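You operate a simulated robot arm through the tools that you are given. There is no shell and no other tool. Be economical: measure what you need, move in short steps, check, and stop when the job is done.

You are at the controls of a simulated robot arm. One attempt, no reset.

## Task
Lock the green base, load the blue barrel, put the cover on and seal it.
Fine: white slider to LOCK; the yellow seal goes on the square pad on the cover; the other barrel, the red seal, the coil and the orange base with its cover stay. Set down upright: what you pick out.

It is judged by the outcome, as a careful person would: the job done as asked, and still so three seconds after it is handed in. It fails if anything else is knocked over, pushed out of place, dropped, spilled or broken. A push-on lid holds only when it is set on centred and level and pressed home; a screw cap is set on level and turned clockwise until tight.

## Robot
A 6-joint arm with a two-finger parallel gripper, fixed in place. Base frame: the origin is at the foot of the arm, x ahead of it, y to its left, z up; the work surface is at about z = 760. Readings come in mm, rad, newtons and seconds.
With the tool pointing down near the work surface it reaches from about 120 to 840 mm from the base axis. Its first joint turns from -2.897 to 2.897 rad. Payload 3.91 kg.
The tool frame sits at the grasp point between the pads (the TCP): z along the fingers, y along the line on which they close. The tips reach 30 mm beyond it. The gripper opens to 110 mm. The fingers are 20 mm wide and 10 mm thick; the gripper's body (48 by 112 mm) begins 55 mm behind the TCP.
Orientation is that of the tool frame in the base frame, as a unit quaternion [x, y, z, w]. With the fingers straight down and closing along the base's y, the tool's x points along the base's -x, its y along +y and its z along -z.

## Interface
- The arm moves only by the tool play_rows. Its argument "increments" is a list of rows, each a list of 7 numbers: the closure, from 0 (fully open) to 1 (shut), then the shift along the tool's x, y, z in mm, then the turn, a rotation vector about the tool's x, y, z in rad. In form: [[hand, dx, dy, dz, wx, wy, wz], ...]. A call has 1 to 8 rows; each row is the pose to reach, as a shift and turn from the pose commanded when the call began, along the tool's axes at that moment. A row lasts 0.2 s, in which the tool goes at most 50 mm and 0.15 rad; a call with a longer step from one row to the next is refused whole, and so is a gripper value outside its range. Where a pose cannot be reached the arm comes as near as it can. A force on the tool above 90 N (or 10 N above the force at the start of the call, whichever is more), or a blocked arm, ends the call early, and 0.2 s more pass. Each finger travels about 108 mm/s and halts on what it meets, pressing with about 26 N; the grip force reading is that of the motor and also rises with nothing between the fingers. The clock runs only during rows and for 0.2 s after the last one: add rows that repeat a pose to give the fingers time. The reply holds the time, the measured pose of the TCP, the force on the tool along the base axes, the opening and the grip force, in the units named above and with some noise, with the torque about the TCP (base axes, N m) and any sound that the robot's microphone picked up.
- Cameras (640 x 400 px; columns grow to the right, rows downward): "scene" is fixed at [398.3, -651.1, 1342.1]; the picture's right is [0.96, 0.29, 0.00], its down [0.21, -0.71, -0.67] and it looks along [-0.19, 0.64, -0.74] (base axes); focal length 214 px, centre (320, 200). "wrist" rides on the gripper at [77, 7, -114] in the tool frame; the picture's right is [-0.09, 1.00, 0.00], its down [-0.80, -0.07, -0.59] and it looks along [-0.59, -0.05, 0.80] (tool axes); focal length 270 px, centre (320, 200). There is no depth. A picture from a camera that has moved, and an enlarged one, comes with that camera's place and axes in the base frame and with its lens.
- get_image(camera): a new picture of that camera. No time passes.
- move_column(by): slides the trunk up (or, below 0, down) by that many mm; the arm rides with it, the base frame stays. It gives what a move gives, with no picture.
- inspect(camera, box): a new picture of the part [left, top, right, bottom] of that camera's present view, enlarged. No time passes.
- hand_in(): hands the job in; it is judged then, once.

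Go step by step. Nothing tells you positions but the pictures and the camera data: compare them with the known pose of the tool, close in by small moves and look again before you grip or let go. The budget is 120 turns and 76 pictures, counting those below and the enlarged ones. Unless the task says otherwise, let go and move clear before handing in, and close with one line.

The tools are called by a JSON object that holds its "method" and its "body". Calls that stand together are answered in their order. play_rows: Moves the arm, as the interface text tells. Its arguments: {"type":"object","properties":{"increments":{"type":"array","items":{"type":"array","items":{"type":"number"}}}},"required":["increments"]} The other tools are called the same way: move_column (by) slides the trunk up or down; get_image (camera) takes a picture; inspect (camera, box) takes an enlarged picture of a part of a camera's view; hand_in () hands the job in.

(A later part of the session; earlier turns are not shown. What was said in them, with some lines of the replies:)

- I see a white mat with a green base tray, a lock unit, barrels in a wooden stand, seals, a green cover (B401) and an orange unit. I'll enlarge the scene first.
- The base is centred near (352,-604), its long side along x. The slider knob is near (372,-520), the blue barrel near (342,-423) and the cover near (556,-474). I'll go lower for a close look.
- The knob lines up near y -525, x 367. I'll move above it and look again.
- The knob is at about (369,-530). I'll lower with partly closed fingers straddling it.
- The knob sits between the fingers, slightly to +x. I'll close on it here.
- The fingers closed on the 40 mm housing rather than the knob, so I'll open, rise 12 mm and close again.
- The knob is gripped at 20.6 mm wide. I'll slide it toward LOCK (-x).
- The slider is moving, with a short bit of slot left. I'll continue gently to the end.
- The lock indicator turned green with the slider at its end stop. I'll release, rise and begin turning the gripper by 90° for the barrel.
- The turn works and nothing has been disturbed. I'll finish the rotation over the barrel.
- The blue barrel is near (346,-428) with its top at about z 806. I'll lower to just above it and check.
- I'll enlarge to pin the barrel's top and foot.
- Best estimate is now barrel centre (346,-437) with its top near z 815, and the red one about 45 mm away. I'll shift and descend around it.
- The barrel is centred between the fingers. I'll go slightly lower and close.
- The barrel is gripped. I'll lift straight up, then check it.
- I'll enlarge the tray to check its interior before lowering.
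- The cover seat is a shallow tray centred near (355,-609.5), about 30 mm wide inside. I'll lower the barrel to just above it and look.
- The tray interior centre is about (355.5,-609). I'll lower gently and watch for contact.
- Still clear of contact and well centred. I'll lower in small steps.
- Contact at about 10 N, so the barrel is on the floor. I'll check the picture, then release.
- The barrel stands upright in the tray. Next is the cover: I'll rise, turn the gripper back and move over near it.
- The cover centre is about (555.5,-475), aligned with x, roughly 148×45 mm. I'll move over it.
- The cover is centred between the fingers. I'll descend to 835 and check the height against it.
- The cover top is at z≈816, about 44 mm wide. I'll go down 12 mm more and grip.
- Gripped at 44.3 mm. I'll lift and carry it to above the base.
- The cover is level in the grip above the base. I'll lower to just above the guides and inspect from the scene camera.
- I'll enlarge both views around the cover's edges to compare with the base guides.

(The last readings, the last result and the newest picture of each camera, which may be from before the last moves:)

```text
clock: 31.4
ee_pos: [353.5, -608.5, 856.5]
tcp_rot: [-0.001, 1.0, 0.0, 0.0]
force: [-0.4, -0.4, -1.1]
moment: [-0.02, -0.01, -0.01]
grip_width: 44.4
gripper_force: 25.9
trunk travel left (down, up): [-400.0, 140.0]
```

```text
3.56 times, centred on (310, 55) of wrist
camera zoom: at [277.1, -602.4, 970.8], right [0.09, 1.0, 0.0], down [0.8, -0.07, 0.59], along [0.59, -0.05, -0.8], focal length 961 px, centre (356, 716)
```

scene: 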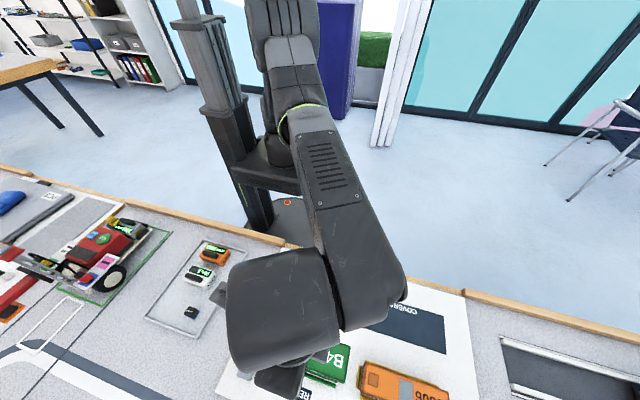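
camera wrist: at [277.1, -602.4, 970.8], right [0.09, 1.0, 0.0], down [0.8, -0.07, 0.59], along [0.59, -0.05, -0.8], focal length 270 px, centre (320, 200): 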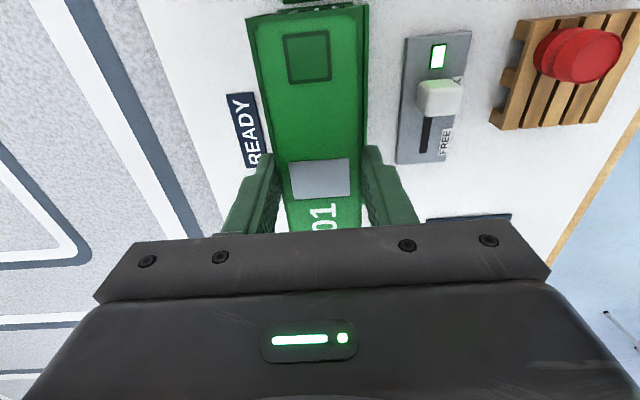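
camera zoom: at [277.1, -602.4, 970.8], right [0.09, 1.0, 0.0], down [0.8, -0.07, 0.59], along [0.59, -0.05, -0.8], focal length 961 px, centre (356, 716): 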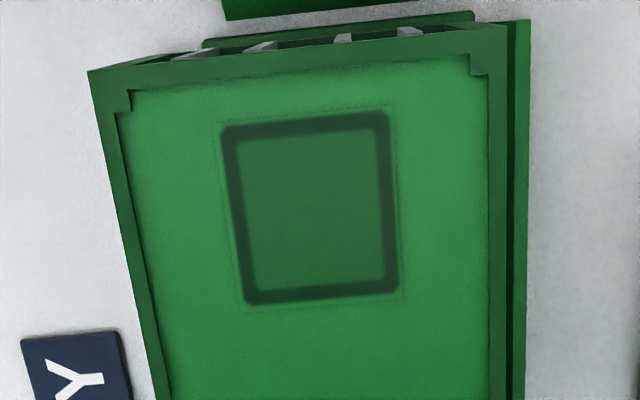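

Wrist view shows the base plate centre about 3 mm to +y of the cover's centre, and x looks aligned. I'll correct y and lower a little, then recheck.

{"method": "play_rows", "body": {"increments": [[1, 0, 3.3, 0, 0, 0, 0], [1, 0, 3.3, 5, 0, 0, 0], [1, 0, 3.3, 10, 0, 0, 0]]}}

{"method": "inspect", "body": {"camera": "wrist", "box": [220, 0, 400, 110]}}

{"method": "inspect", "body": {"camera": "scene", "box": [300, 340, 360, 390]}}

```text
clock: 32.2
ee_pos: [354.8, -605.3, 845.0]
tcp_rot: [0.0, 1.0, 0.0, 0.0]
force: [-0.4, 0.3, -0.1]
moment: [0.03, 0.02, 0.02]
grip_width: 44.4
gripper_force: 26.2
trunk travel left (down, up): [-400.0, 140.0]
```

```text
3.56 times, centred on (310, 55) of wrist
camera zoom: at [277.2, -598.8, 960.6], right [0.09, 1.0, 0.0], down [0.8, -0.07, 0.59], along [0.59, -0.05, -0.8], focal length 961 px, centre (356, 716)
```

zoom: 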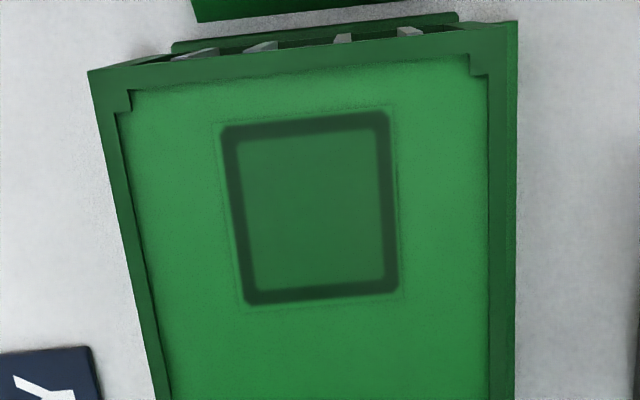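

```text
8.00 times, centred on (330, 365) of scene
camera zoom: at [398.3, -651.1, 1342.1], right [0.96, 0.29, 0.0], down [0.21, -0.71, -0.67], along [-0.19, 0.64, -0.74], focal length 1716 px, centre (240, -1120)
```

zoom: 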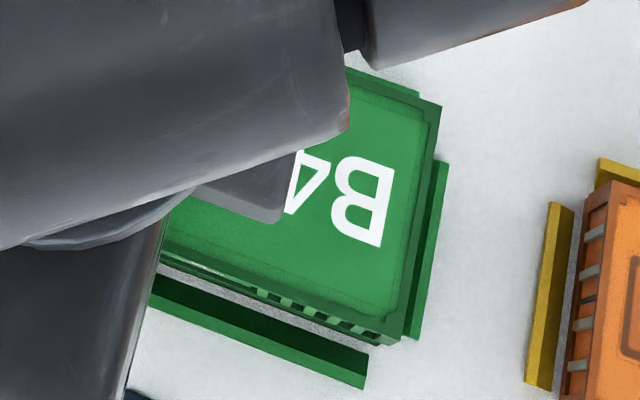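

Now y agrees within 1 mm. I'll add about 1.2 mm in x and start lowering, watching the force.

{"method": "play_rows", "body": {"increments": [[1, -1.2, -0.5, 0, 0, 0, 0], [1, -1.2, -0.5, 3, 0, 0, 0], [1, -1.2, -0.5, 6, 0, 0, 0], [1, -1.2, -0.5, 8, 0, 0, 0]]}}

{"method": "inspect", "body": {"camera": "wrist", "box": [220, 0, 400, 110]}}

{"method": "inspect", "body": {"camera": "scene", "box": [300, 340, 360, 390]}}

```text
clock: 33.2
ee_pos: [355.6, -604.6, 836.7]
tcp_rot: [0.0, 1.0, 0.0, 0.0]
force: [0.2, 0.1, -0.8]
moment: [0.03, -0.02, -0.02]
grip_width: 44.6
gripper_force: 26.2
trunk travel left (down, up): [-400.0, 140.0]
```

```text
3.56 times, centred on (310, 55) of wrist
camera zoom: at [278.6, -599.1, 951.5], right [0.09, 1.0, 0.0], down [0.8, -0.07, 0.59], along [0.59, -0.05, -0.8], focal length 961 px, centre (356, 716)
```

zoom: 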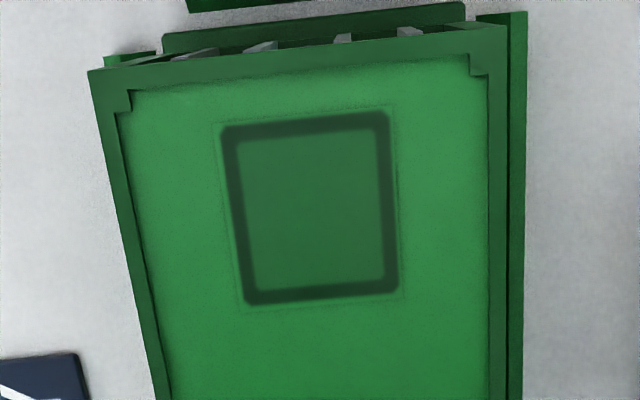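

```text
8.00 times, centred on (330, 365) of scene
camera zoom: at [398.3, -651.1, 1342.1], right [0.96, 0.29, 0.0], down [0.21, -0.71, -0.67], along [-0.19, 0.64, -0.74], focal length 1716 px, centre (240, -1120)
```

zoom: 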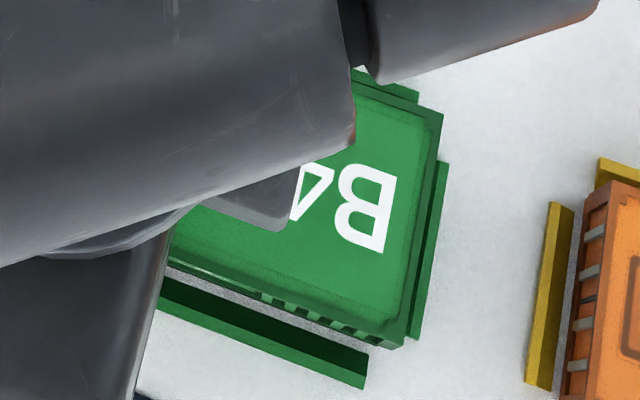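

Y matches within 0.3 mm and the end margin is about 1.6 mm. I'll continue lowering gently.

{"method": "play_rows", "body": {"increments": [[1, 0, 0, 2, 0, 0, 0], [1, 0, 0, 4, 0, 0, 0], [1, 0, 0, 5, 0, 0, 0]]}}

```text
clock: 34.0
ee_pos: [356.5, -604.8, 832.3]
tcp_rot: [0.0, 1.0, 0.0, 0.0]
force: [-0.7, 1.0, 2.7]
moment: [0.05, 0.24, 0.0]
grip_width: 44.6
gripper_force: 26.5
trunk travel left (down, up): [-400.0, 140.0]
```

{"method": "play_rows", "body": {"increments": [[1, 0, 0, 1, 0, 0, 0], [1, 0, 0, 2, 0, 0, 0]]}}

{"method": "inspect", "body": {"camera": "wrist", "box": [220, 0, 400, 110]}}

{"method": "inspect", "body": {"camera": "scene", "box": [300, 340, 360, 390]}}

```text
clock: 34.6
ee_pos: [355.5, -605.4, 831.5]
tcp_rot: [0.0, 1.0, -0.001, 0.001]
force: [0.5, -0.8, 9.1]
moment: [0.01, 0.69, -0.02]
grip_width: 44.5
gripper_force: 26.5
trunk travel left (down, up): [-400.0, 140.0]
```

```text
3.56 times, centred on (310, 55) of wrist
camera zoom: at [278.8, -598.7, 946.6], right [0.09, 1.0, 0.0], down [0.8, -0.07, 0.59], along [0.59, -0.05, -0.8], focal length 961 px, centre (356, 716)
```

zoom: 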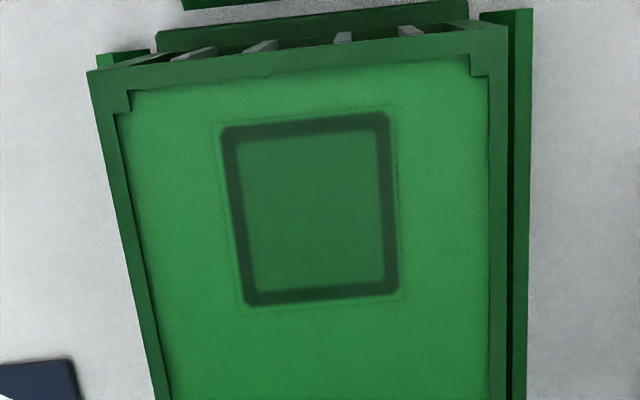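

```text
8.00 times, centred on (330, 365) of scene
camera zoom: at [398.3, -651.1, 1342.1], right [0.96, 0.29, 0.0], down [0.21, -0.71, -0.67], along [-0.19, 0.64, -0.74], focal length 1716 px, centre (240, -1120)
```

zoom: 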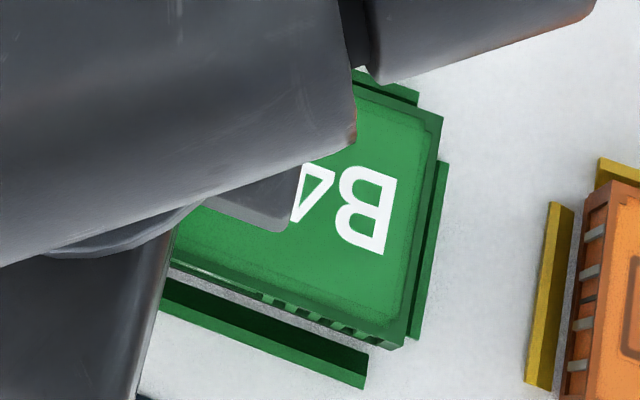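

Contact is only at the near (-x) end, judging from the moment. I'll raise a little, shift 1.2 mm toward -x and try again.

{"method": "play_rows", "body": {"increments": [[1, 0, 0, -4, 0, 0, 0], [1, 1.2, 0, -4, 0, 0, 0], [1, 1.2, 0, -2, 0, 0, 0], [1, 1.2, 0, 0, 0, 0, 0], [1, 1.2, 0, 0, 0, 0, 0]]}}

```text
clock: 35.8
ee_pos: [354.5, -605.1, 828.9]
tcp_rot: [0.0, 1.0, 0.0, 0.0]
force: [0.4, 0.9, -1.1]
moment: [-0.01, 0.02, -0.04]
grip_width: 44.4
gripper_force: 25.4
trunk travel left (down, up): [-400.0, 140.0]
```

The contact is gone, so the cover now clears the rim. I'll continue down.

{"method": "play_rows", "body": {"increments": [[1, 0, 0, 1.5, 0, 0, 0], [1, 0, 0, 3, 0, 0, 0], [1, 0, 0, 4, 0, 0, 0]]}}

```text
clock: 36.6
ee_pos: [355.6, -605.0, 827.0]
tcp_rot: [-0.001, 1.0, -0.001, 0.0]
force: [-0.6, -0.3, 4.2]
moment: [0.02, -0.33, -0.02]
grip_width: 44.5
gripper_force: 26.5
trunk travel left (down, up): [-400.0, 140.0]
```

Now a light touch is at the far end. I'll shift 0.4 mm to +x and go further.

{"method": "play_rows", "body": {"increments": [[1, 0, 0, -1.5, 0, 0, 0], [1, -0.4, 0, -1.5, 0, 0, 0], [1, -0.4, 0, 0, 0, 0, 0], [1, -0.4, 0, 1, 0, 0, 0], [1, -0.4, 0, 1, 0, 0, 0]]}}

{"method": "inspect", "body": {"camera": "wrist", "box": [220, 0, 400, 110]}}

{"method": "inspect", "body": {"camera": "scene", "box": [300, 340, 420, 400]}}

```text
clock: 37.8
ee_pos: [355.4, -606.1, 826.8]
tcp_rot: [0.0, 1.0, 0.0, 0.001]
force: [-0.4, 0.0, 7.3]
moment: [0.04, -0.56, 0.0]
grip_width: 44.2
gripper_force: 26.0
trunk travel left (down, up): [-400.0, 140.0]
```

```text
3.56 times, centred on (310, 55) of wrist
camera zoom: at [277.4, -599.1, 941.3], right [0.09, 1.0, 0.0], down [0.8, -0.07, 0.6], along [0.59, -0.05, -0.8], focal length 961 px, centre (356, 716)
```

zoom: 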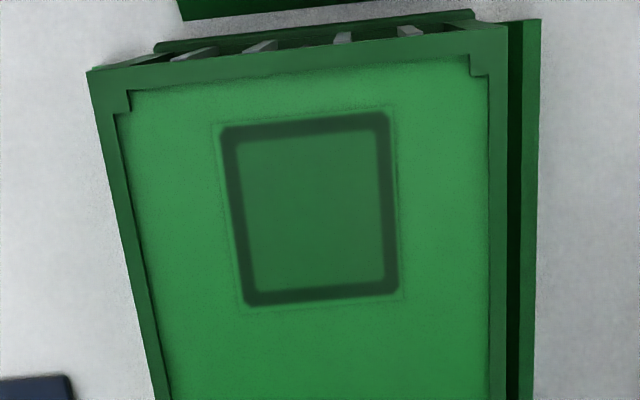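

```text
5.33 times, centred on (360, 370) of scene
camera zoom: at [398.3, -651.1, 1342.1], right [0.96, 0.29, 0.0], down [0.21, -0.71, -0.67], along [-0.19, 0.64, -0.74], focal length 1144 px, centre (107, -707)
```

zoom: 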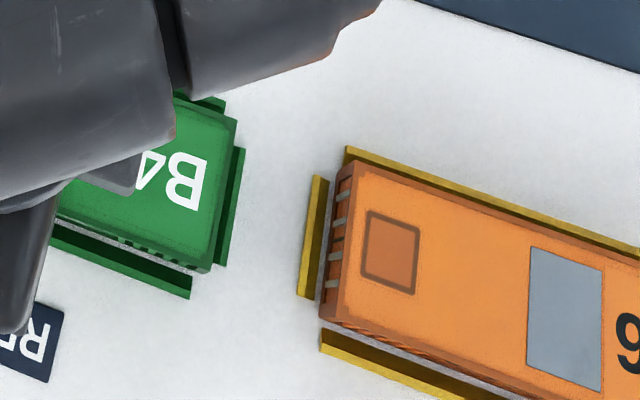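

Far-end contact persists, so I'll test another 0.6 mm toward +x to see whether it is the rim or the final seat.

{"method": "play_rows", "body": {"increments": [[1, 0, 0, -2.5, 0, 0, 0], [1, -0.6, 0, -2.5, 0, 0, 0], [1, -0.6, 0, -1, 0, 0, 0], [1, -0.6, 0, 0, 0, 0, 0], [1, -0.6, 0, 0, 0, 0, 0]]}}

```text
clock: 39.0
ee_pos: [355.5, -605.5, 826.8]
tcp_rot: [0.0, 1.0, -0.001, 0.001]
force: [-5.0, -1.1, 8.7]
moment: [-0.01, -0.18, -0.01]
grip_width: 44.2
gripper_force: 26.2
trunk travel left (down, up): [-400.0, 140.0]
```

The cover is now captured laterally by the rim and at its seat. I'll back off 0.4 mm and press down.

{"method": "play_rows", "body": {"increments": [[1, 0.4, 0, 0, 0, 0, 0], [1, 0.4, 0, 1, 0, 0, 0], [1, 0.4, 0, 2, 0, 0, 0], [1, 0.4, 0, 3, 0, 0, 0]]}}

```text
clock: 40.0
ee_pos: [354.9, -604.7, 826.0]
tcp_rot: [0.0, 1.0, -0.001, 0.001]
force: [-2.0, -6.1, 18.7]
moment: [-0.12, 0.05, -0.03]
grip_width: 44.4
gripper_force: 25.9
trunk travel left (down, up): [-400.0, 140.0]
```

The load is now balanced. I'll press further, watching for a click.

{"method": "play_rows", "body": {"increments": [[1, 0, 0, 1.5, 0, 0, 0], [1, 0, 0, 3, 0, 0, 0], [1, 0, 0, 4.5, 0, 0, 0], [1, 0, 0, 4.5, 0, 0, 0]]}}

{"method": "get_image", "body": {"camera": "wrist"}}

```text
clock: 41.0
ee_pos: [355.1, -603.9, 819.4]
tcp_rot: [0.0, 1.0, -0.001, 0.001]
force: [0.8, -6.3, 18.8]
moment: [-0.17, -0.04, -0.03]
grip_width: 44.9
gripper_force: 27.3
trunk travel left (down, up): [-400.0, 140.0]
```

```text
26 pictures are left
camera wrist: at [277.4, -597.2, 933.6], right [0.09, 1.0, 0.0], down [0.8, -0.07, 0.6], along [0.59, -0.05, -0.8], focal length 270 px, centre (320, 200)
```

wrist: 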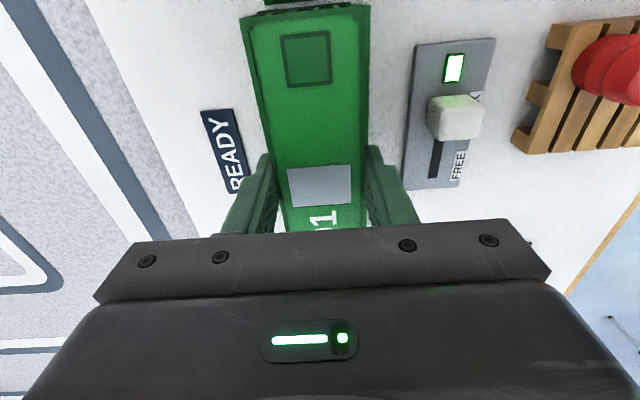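

The fingers slipped along the cover, so I'll release, rise and press from above with closed fingers at the centre.

{"method": "play_rows", "body": {"increments": [[0.75, 0, -1, -3, 0, 0, 0], [0.4, 0, -1, -3, 0, 0, 0], [0.4, 0, -1, -3, 0, 0, 0], [0.4, 0, -1, -25, 0, 0, 0], [0.4, 0, -1, -60, 0, 0, 0]]}}

{"method": "get_image", "body": {"camera": "wrist"}}

{"method": "inspect", "body": {"camera": "scene", "box": [230, 310, 430, 400]}}

```text
clock: 42.2
ee_pos: [356.3, -607.2, 877.3]
tcp_rot: [-0.001, 1.0, 0.0, 0.0]
force: [0.0, -0.7, -0.3]
moment: [0.01, 0.0, -0.04]
grip_width: 65.6
gripper_force: 0.0
trunk travel left (down, up): [-400.0, 140.0]
```

```text
25 pictures are left
camera wrist: at [277.9, -600.4, 992.5], right [0.09, 1.0, 0.0], down [0.8, -0.07, 0.59], along [0.59, -0.05, -0.8], focal length 270 px, centre (320, 200)
```

wrist: 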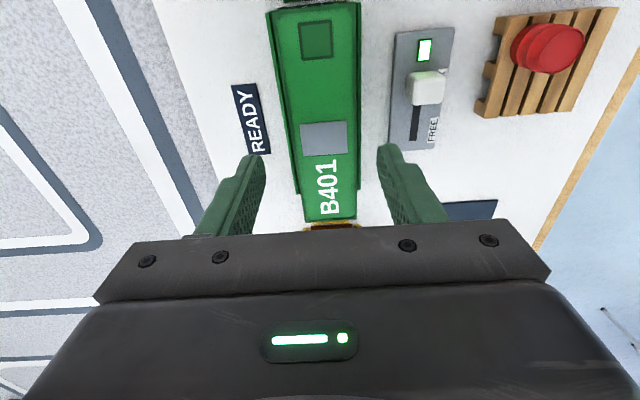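

```text
3.20 times, centred on (330, 355) of scene
camera zoom: at [398.3, -651.1, 1342.1], right [0.96, 0.29, 0.0], down [0.21, -0.71, -0.67], along [-0.19, 0.64, -0.74], focal length 686 px, centre (288, -296)
```

zoom: 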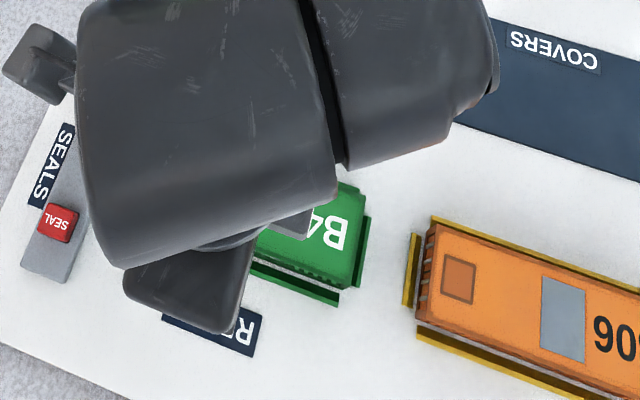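

I'll zoom in to check that the cover sits level before pressing.

{"method": "inspect", "body": {"camera": "wrist", "box": [220, 0, 420, 240]}}

```text
1.67 times, centred on (320, 120) of wrist
camera zoom: at [277.9, -600.4, 992.5], right [0.09, 1.0, 0.0], down [0.8, -0.07, 0.59], along [0.59, -0.05, -0.8], focal length 450 px, centre (320, 333)
```

zoom: 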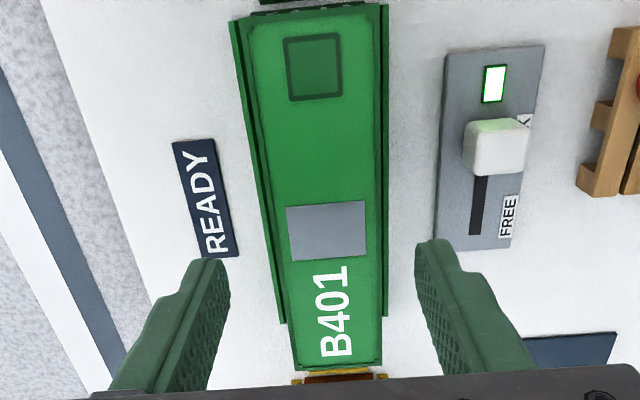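

The cover sits level with its top at z≈819. I'll close the fingers and press down at its centre.

{"method": "play_rows", "body": {"increments": [[0.7, 2, 2, 0, 0, 0, 0], [1, 2, 2, 0, 0, 0, 0], [1, 2, 2, 12, 0, 0, 0], [1, 2, 2, 22, 0, 0, 0], [1, 2, 2, 25, 0, 0, 0], [1, 2, 2, 28, 0, 0, 0], [1, 2, 2, 31, 0, 0, 0], [1, 2, 2, 34, 0, 0, 0]]}}

```text
clock: 44.0
ee_pos: [353.3, -604.9, 846.0]
tcp_rot: [0.0, 1.0, -0.001, 0.001]
force: [0.8, 1.0, 15.1]
moment: [0.03, 0.03, -0.07]
grip_width: 0.0
gripper_force: 25.8
trunk travel left (down, up): [-400.0, 140.0]
```

Contact on top. I'll press harder in steps.

{"method": "play_rows", "body": {"increments": [[1, 0, 0, 2, 0, 0, 0], [1, 0, 0, 4, 0, 0, 0], [1, 0, 0, 6, 0, 0, 0], [1, 0, 0, 8, 0, 0, 0]]}}

```text
clock: 45.0
ee_pos: [352.6, -604.6, 845.2]
tcp_rot: [0.0, 1.0, -0.008, 0.004]
force: [1.1, -4.5, 61.3]
moment: [-0.1, 0.15, 0.04]
grip_width: 0.0
gripper_force: 26.0
trunk travel left (down, up): [-400.0, 140.0]
```

Firm at 61 N with little motion. I'll press up to about 85 N, then look.

{"method": "play_rows", "body": {"increments": [[1, 0, 0, 2, 0, 0, 0], [1, 0, 0, 4, 0, 0, 0], [1, 0, 0, 4, 0, 0, 0]]}}

```text
clock: 45.8
ee_pos: [352.9, -604.5, 845.2]
tcp_rot: [0.0, 1.0, -0.01, 0.006]
force: [-1.5, -1.4, 78.6]
moment: [0.06, 0.33, 0.01]
grip_width: 0.0
gripper_force: 26.5
trunk travel left (down, up): [-400.0, 140.0]
```

The cover is solidly down. I'll lift away and move toward the yellow seal near (240,-591), which also uncovers the base for checking.

{"method": "play_rows", "body": {"increments": [[1, 0, 0, -20, 0, 0, 0], [1, 0, 0, -60, 0, 0, 0], [0.9, 30, 5, -80, 0, 0, 0], [0.6, 70, 9, -80, 0, 0, 0], [0.6, 110, 13, -80, 0, 0, 0], [0.6, 125, 13, -80, 0, 0, 0]]}}

{"method": "get_image", "body": {"camera": "wrist"}}

{"method": "inspect", "body": {"camera": "scene", "box": [240, 310, 440, 400]}}

```text
clock: 47.2
ee_pos: [228.2, -592.3, 912.9]
tcp_rot: [0.0, 1.0, 0.0, -0.001]
force: [-0.6, 0.0, 0.0]
moment: [0.03, 0.01, -0.03]
grip_width: 44.2
gripper_force: 0.1
trunk travel left (down, up): [-400.0, 140.0]
```

```text
22 pictures are left
camera wrist: at [150.9, -585.7, 1027.6], right [0.09, 1.0, 0.0], down [0.8, -0.07, 0.59], along [0.59, -0.05, -0.8], focal length 270 px, centre (320, 200)
```

wrist: 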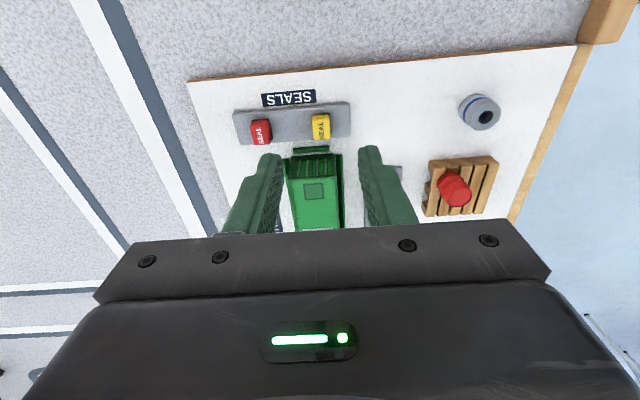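

```text
3.20 times, centred on (340, 355) of scene
camera zoom: at [398.3, -651.1, 1342.1], right [0.96, 0.29, 0.0], down [0.21, -0.71, -0.67], along [-0.19, 0.64, -0.74], focal length 686 px, centre (256, -296)
```

zoom: 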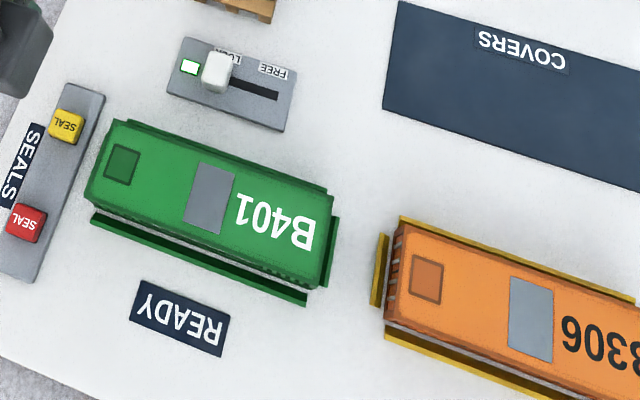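

The cover looks seated like the orange one. I'll zoom on the wrist view for the near end and seal.

{"method": "inspect", "body": {"camera": "wrist", "box": [220, 70, 400, 240]}}

```text
2.35 times, centred on (310, 155) of wrist
camera zoom: at [150.9, -585.7, 1027.6], right [0.09, 1.0, 0.0], down [0.8, -0.07, 0.59], along [0.59, -0.05, -0.8], focal length 636 px, centre (344, 306)
```

zoom: 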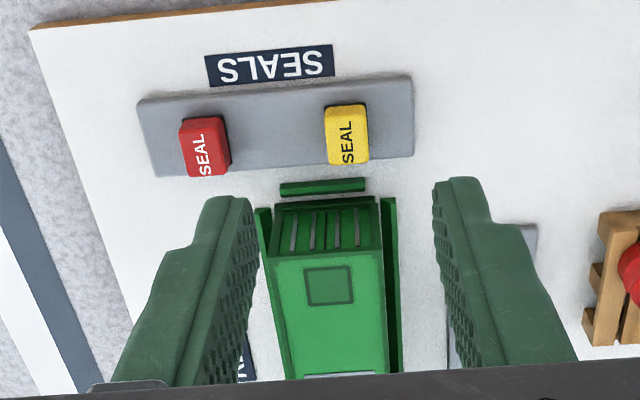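

Seal estimated at (244,-592), top near z 798. I'll approach above it.

{"method": "play_rows", "body": {"increments": [[0.6, -8, 0, 20, 0, 0, 0], [0.6, -16, 0, 45, 0, 0, 0], [0.6, -16, 0, 70, 0, 0, 0]]}}

{"method": "get_image", "body": {"camera": "wrist"}}

```text
clock: 48.0
ee_pos: [244.9, -589.5, 841.5]
tcp_rot: [0.0, 1.0, 0.0, 0.0]
force: [-0.6, -0.7, -0.6]
moment: [0.01, 0.01, 0.04]
grip_width: 43.6
gripper_force: 0.1
trunk travel left (down, up): [-400.0, 140.0]
```

```text
19 pictures are left
camera wrist: at [167.3, -584.3, 957.1], right [0.09, 1.0, 0.0], down [0.8, -0.07, 0.59], along [0.59, -0.05, -0.8], focal length 270 px, centre (320, 200)
```

wrist: 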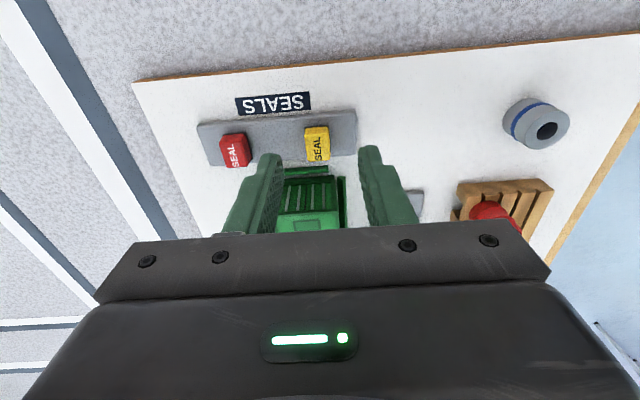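

Aligned over the seal. I'll descend to tips at about z 790 and look.

{"method": "play_rows", "body": {"increments": [[0.6, 0, 0, 10, 0, 0, 0], [0.65, 0, 0, 22, 0, 0, 0], [0.65, 0, 0, 22, 0, 0, 0]]}}

{"method": "inspect", "body": {"camera": "wrist", "box": [220, 90, 420, 230]}}

{"method": "inspect", "body": {"camera": "scene", "box": [225, 310, 295, 370]}}

```text
clock: 48.8
ee_pos: [245.5, -591.0, 820.3]
tcp_rot: [0.0, 1.0, 0.0, 0.001]
force: [0.1, 0.6, -0.4]
moment: [0.01, 0.01, -0.02]
grip_width: 38.5
gripper_force: 0.0
trunk travel left (down, up): [-400.0, 140.0]
```

```text
2.86 times, centred on (320, 160) of wrist
camera zoom: at [168.0, -584.6, 935.1], right [0.09, 1.0, 0.0], down [0.8, -0.07, 0.59], along [0.59, -0.05, -0.8], focal length 772 px, centre (320, 314)
```

zoom: 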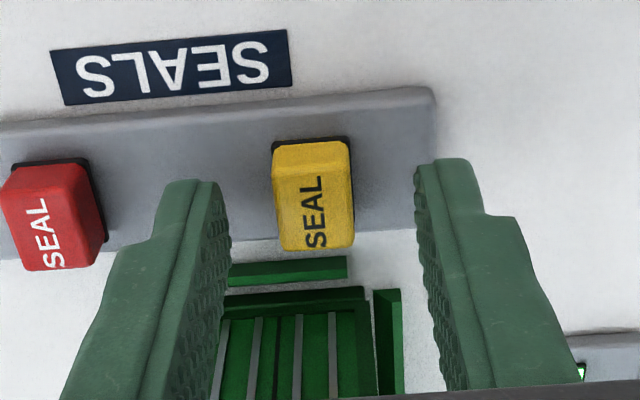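

```text
6.67 times, centred on (260, 340) of scene
camera zoom: at [398.3, -651.1, 1342.1], right [0.96, 0.29, 0.0], down [0.21, -0.71, -0.67], along [-0.19, 0.64, -0.74], focal length 1430 px, centre (720, -733)
```

zoom: 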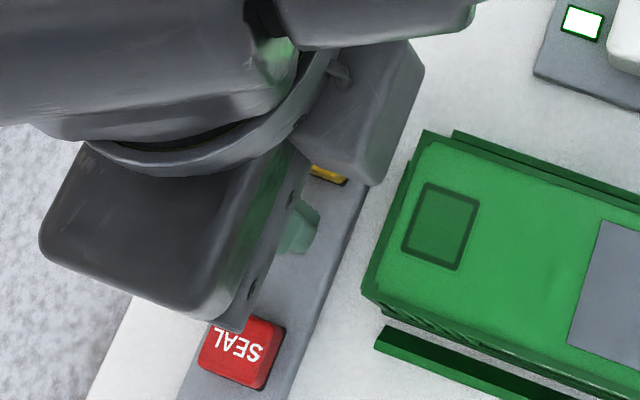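

The seal is centred. I'll lower 7 mm more and close.

{"method": "play_rows", "body": {"increments": [[0.65, 0, -1, 3, 0, 0, 0], [0.65, 0, -1, 7, 0, 0, 0], [0.75, 0, -1, 7, 0, 0, 0], [0.9, 0, -1, 7, 0, 0, 0], [1, 0, -1, 7, 0, 0, 0]]}}

{"method": "inspect", "body": {"camera": "wrist", "box": [220, 90, 420, 230]}}

```text
clock: 50.0
ee_pos: [245.5, -591.5, 813.1]
tcp_rot: [0.001, 1.0, 0.0, 0.0]
force: [1.1, -1.0, 0.5]
moment: [0.02, 0.01, -0.01]
grip_width: 14.3
gripper_force: 25.6
trunk travel left (down, up): [-400.0, 140.0]
```

```text
2.86 times, centred on (320, 160) of wrist
camera zoom: at [167.8, -585.9, 928.3], right [0.09, 1.0, 0.0], down [0.8, -0.07, 0.59], along [0.59, -0.05, -0.8], focal length 772 px, centre (320, 314)
```

zoom: 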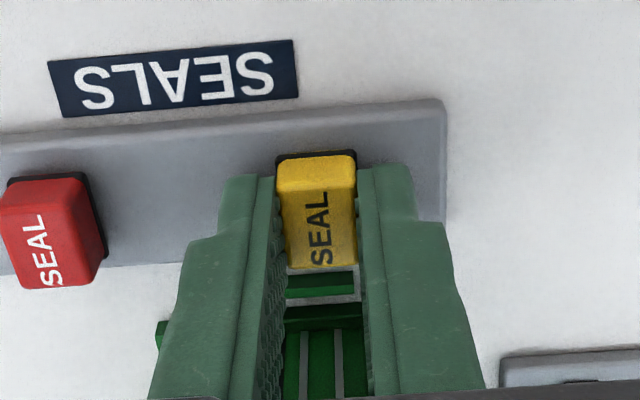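

Gripped at 14.3 mm. I'll lift and move over the pad at about (295,-603.8).

{"method": "play_rows", "body": {"increments": [[1, 0, 0, -10, 0, 0, 0], [1, 0, 0, -35, 0, 0, 0], [1, 0, 0, -65, 0, 0, 0], [1, -25, -6, -65, 0, 0, 0], [1, -49.5, -12.3, -65, 0, 0, 0], [1, -49.5, -12.3, -58, 0, 0, 0]]}}

{"method": "get_image", "body": {"camera": "wrist"}}

{"method": "inspect", "body": {"camera": "scene", "box": [240, 310, 340, 390]}}

```text
clock: 51.4
ee_pos: [293.7, -604.9, 871.2]
tcp_rot: [0.0, 1.0, 0.0, 0.001]
force: [0.1, -0.6, -0.6]
moment: [0.03, -0.04, 0.01]
grip_width: 14.3
gripper_force: 26.0
trunk travel left (down, up): [-400.0, 140.0]
```

```text
15 pictures are left
camera wrist: at [216.1, -598.0, 985.8], right [0.09, 1.0, 0.0], down [0.8, -0.07, 0.59], along [0.59, -0.05, -0.8], focal length 270 px, centre (320, 200)
```

wrist: 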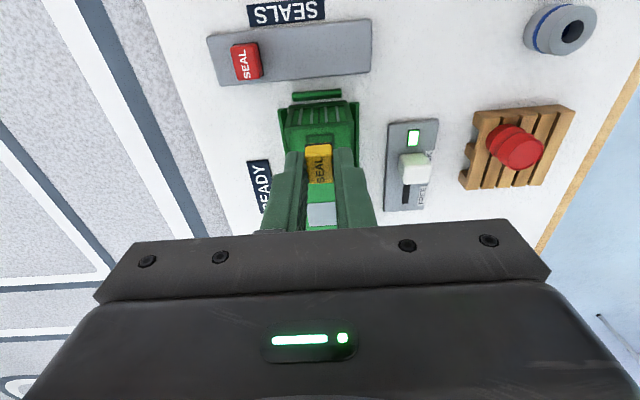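

```text
5.00 times, centred on (290, 350) of scene
camera zoom: at [398.3, -651.1, 1342.1], right [0.96, 0.29, 0.0], down [0.21, -0.71, -0.67], along [-0.19, 0.64, -0.74], focal length 1072 px, centre (470, -550)
```

zoom: 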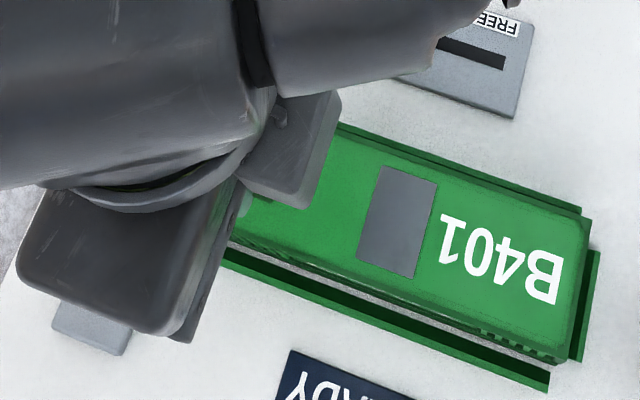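

I'll lower 12 mm and enlarge to compare the seal with the pad outline.

{"method": "play_rows", "body": {"increments": [[1, -0.8, 0.5, 5, 0, 0, 0], [1, -0.8, 0.5, 12, 0, 0, 0]]}}

{"method": "inspect", "body": {"camera": "wrist", "box": [260, 90, 390, 220]}}

```text
clock: 52.0
ee_pos: [294.4, -603.8, 857.9]
tcp_rot: [0.0, 1.0, 0.0, 0.0]
force: [-0.4, -0.2, -0.6]
moment: [0.04, 0.02, -0.01]
grip_width: 14.4
gripper_force: 26.0
trunk travel left (down, up): [-400.0, 140.0]
```

```text
3.08 times, centred on (325, 155) of wrist
camera zoom: at [217.4, -597.4, 973.5], right [0.09, 1.0, 0.0], down [0.8, -0.07, 0.59], along [0.59, -0.05, -0.8], focal length 832 px, centre (305, 338)
```

zoom: 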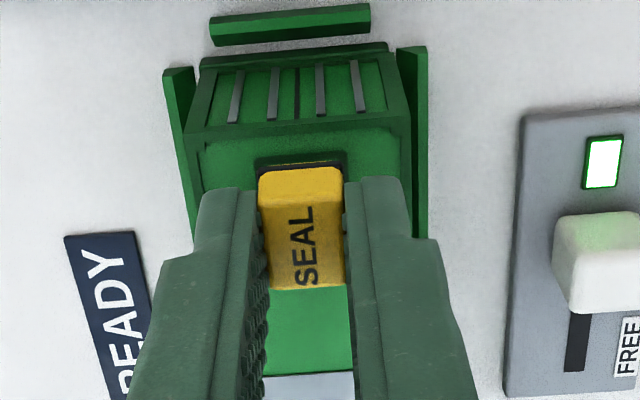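

Seal and pad line up. I'll lower gently to contact.

{"method": "play_rows", "body": {"increments": [[1, -0.5, 0.3, 2, 0, 0, 0], [1, -0.5, 0.3, 4, 0, 0, 0], [1, -0.5, 0.3, 5, 0, 0, 0]]}}

```text
clock: 52.8
ee_pos: [295.2, -604.1, 852.8]
tcp_rot: [-0.001, 1.0, 0.001, 0.0]
force: [-0.1, 0.0, -1.2]
moment: [-0.01, 0.03, -0.03]
grip_width: 14.5
gripper_force: 25.5
trunk travel left (down, up): [-400.0, 140.0]
```

{"method": "play_rows", "body": {"increments": [[1, 0, 0, 1.5, 0, 0, 0], [1, 0, 0, 3, 0, 0, 0], [1, 0, 0, 4.5, 0, 0, 0]]}}

```text
clock: 53.6
ee_pos: [294.2, -602.9, 850.9]
tcp_rot: [0.001, 1.0, -0.001, 0.0]
force: [-1.3, -0.2, 4.2]
moment: [-0.01, -0.01, -0.03]
grip_width: 14.5
gripper_force: 25.4
trunk travel left (down, up): [-400.0, 140.0]
```

Contact is made. I'll press a little more and view before letting go.

{"method": "play_rows", "body": {"increments": [[1, 0, 0, 1, 0, 0, 0], [1, 0, 0, 2, 0, 0, 0], [1, 0, 0, 2, 0, 0, 0]]}}

{"method": "inspect", "body": {"camera": "wrist", "box": [260, 90, 390, 220]}}

```text
clock: 54.4
ee_pos: [294.9, -603.6, 848.2]
tcp_rot: [0.0, 1.0, -0.002, 0.001]
force: [0.8, -4.6, 19.6]
moment: [-0.13, -0.03, 0.0]
grip_width: 14.3
gripper_force: 25.6
trunk travel left (down, up): [-400.0, 140.0]
```

```text
3.08 times, centred on (325, 155) of wrist
camera zoom: at [217.1, -596.6, 963.9], right [0.09, 1.0, 0.0], down [0.8, -0.07, 0.6], along [0.59, -0.06, -0.8], focal length 832 px, centre (305, 338)
```

zoom: 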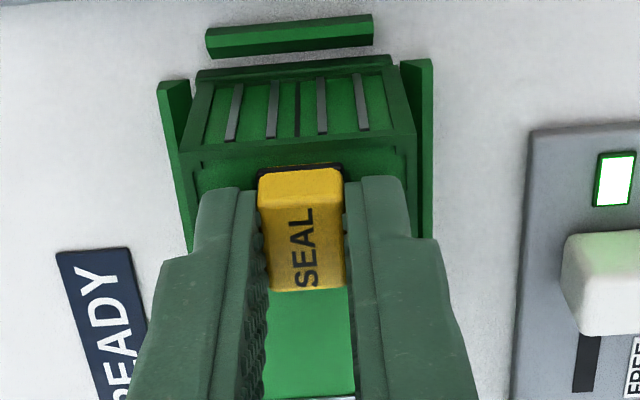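

The seal is on the pad. I'll relieve the load, open, rise and look.

{"method": "play_rows", "body": {"increments": [[1, 0, 0, -2.5, 0, 0, 0], [0.8, 0, 0, -2.5, 0, 0, 0], [0.7, 0, 0, -2.5, 0, 0, 0], [0.7, 0, 0, -2.5, 0, 0, 0], [0.7, 0, 0, -20, 0, 0, 0], [0.7, 0, 0, -50, 0, 0, 0]]}}

{"method": "inspect", "body": {"camera": "wrist", "box": [240, 50, 400, 230]}}

```text
clock: 55.8
ee_pos: [295.1, -604.2, 899.1]
tcp_rot: [0.0, 1.0, 0.001, 0.0]
force: [0.1, -0.3, 0.3]
moment: [-0.01, 0.0, 0.03]
grip_width: 32.9
gripper_force: 0.0
trunk travel left (down, up): [-400.0, 140.0]
```

```text
2.22 times, centred on (320, 140) of wrist
camera zoom: at [218.6, -598.1, 1013.2], right [0.09, 1.0, 0.0], down [0.8, -0.07, 0.59], along [0.59, -0.05, -0.8], focal length 601 px, centre (320, 333)
```

zoom: 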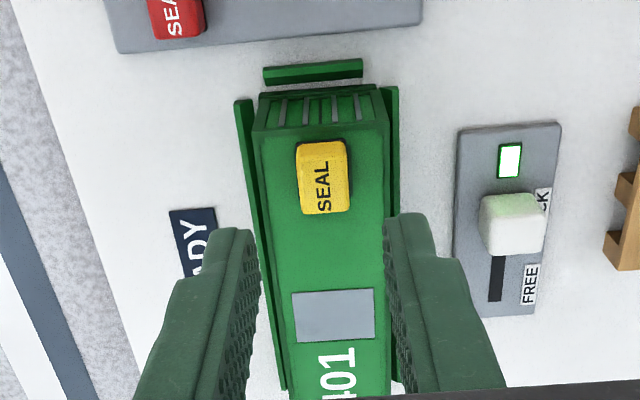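

The seal sits squarely on the pad. I'll retreat up and away and make a final check.

{"method": "play_rows", "body": {"increments": [[0.5, 0, 0, -40, 0, 0, 0], [0.2, 15, 25, -75, 0, 0, 0], [0, 30, 60, -105, 0, 0, 0], [0, 50, 100, -125, 0, 0, 0], [0, 70, 140, -145, 0, 0, 0], [0, 90, 180, -165, 0, 0, 0], [0, 95, 210, -185, 0, 0, 0]]}}

{"method": "inspect", "body": {"camera": "scene", "box": [220, 250, 460, 400]}}

{"method": "inspect", "body": {"camera": "scene", "box": [260, 325, 400, 400]}}

```text
clock: 57.4
ee_pos: [200.2, -394.6, 1081.4]
tcp_rot: [0.0, 1.0, 0.0, 0.0]
force: [-0.7, -0.7, -0.2]
moment: [0.01, 0.01, 0.0]
grip_width: 109.9
gripper_force: 0.1
trunk travel left (down, up): [-400.0, 140.0]
```

```text
2.67 times, centred on (340, 325) of scene
camera zoom: at [398.3, -651.1, 1342.1], right [0.96, 0.29, 0.0], down [0.21, -0.71, -0.67], along [-0.19, 0.64, -0.74], focal length 572 px, centre (267, -133)
```

zoom: 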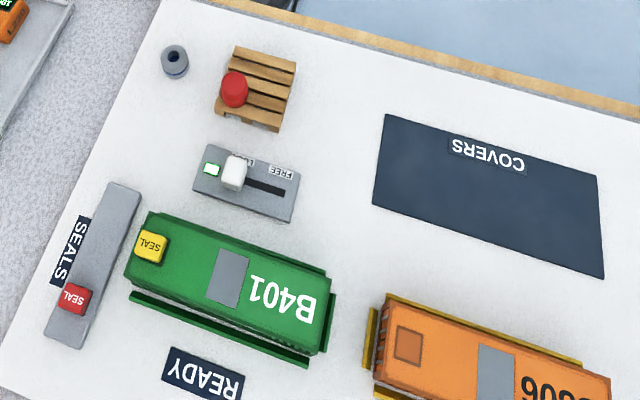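

```text
4.57 times, centred on (330, 362) of scene
camera zoom: at [398.3, -651.1, 1342.1], right [0.96, 0.29, 0.0], down [0.21, -0.71, -0.67], along [-0.19, 0.64, -0.74], focal length 980 px, centre (274, -543)
```

zoom: 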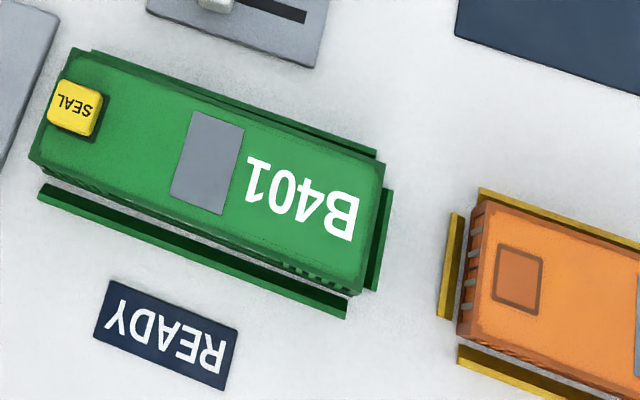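

I'll compare the green and orange closed heights once from the wrist view.

{"method": "inspect", "body": {"camera": "wrist", "box": [120, 60, 350, 240]}}

```text
2.22 times, centred on (235, 150) of wrist
camera zoom: at [123.3, -386.5, 1196.6], right [0.09, 1.0, 0.0], down [0.8, -0.07, 0.59], along [0.59, -0.05, -0.8], focal length 601 px, centre (509, 311)
```

zoom: 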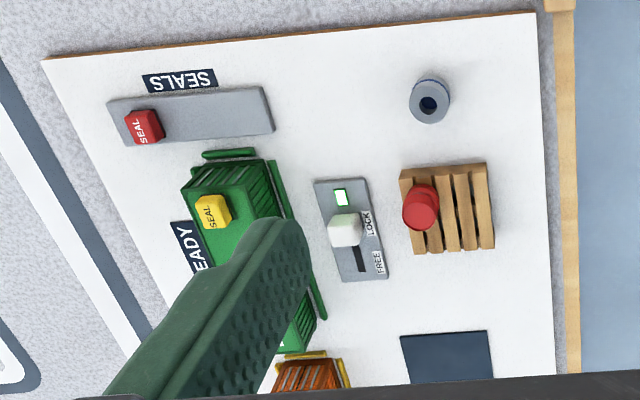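

The lock light is green, the barrel is inside, and the cover and yellow seal are in place. Everything else is undisturbed and the arm is clear, so I'm handing in.

{"method": "hand_in", "body": {}}

```text
The job is handed in.
```

The green base is locked, the blue barrel is upright inside, the cover is pressed home, and the yellow seal is on the square pad. I heard no click from the cover, but it held firm at about 79 N and looks seated like the orange one.
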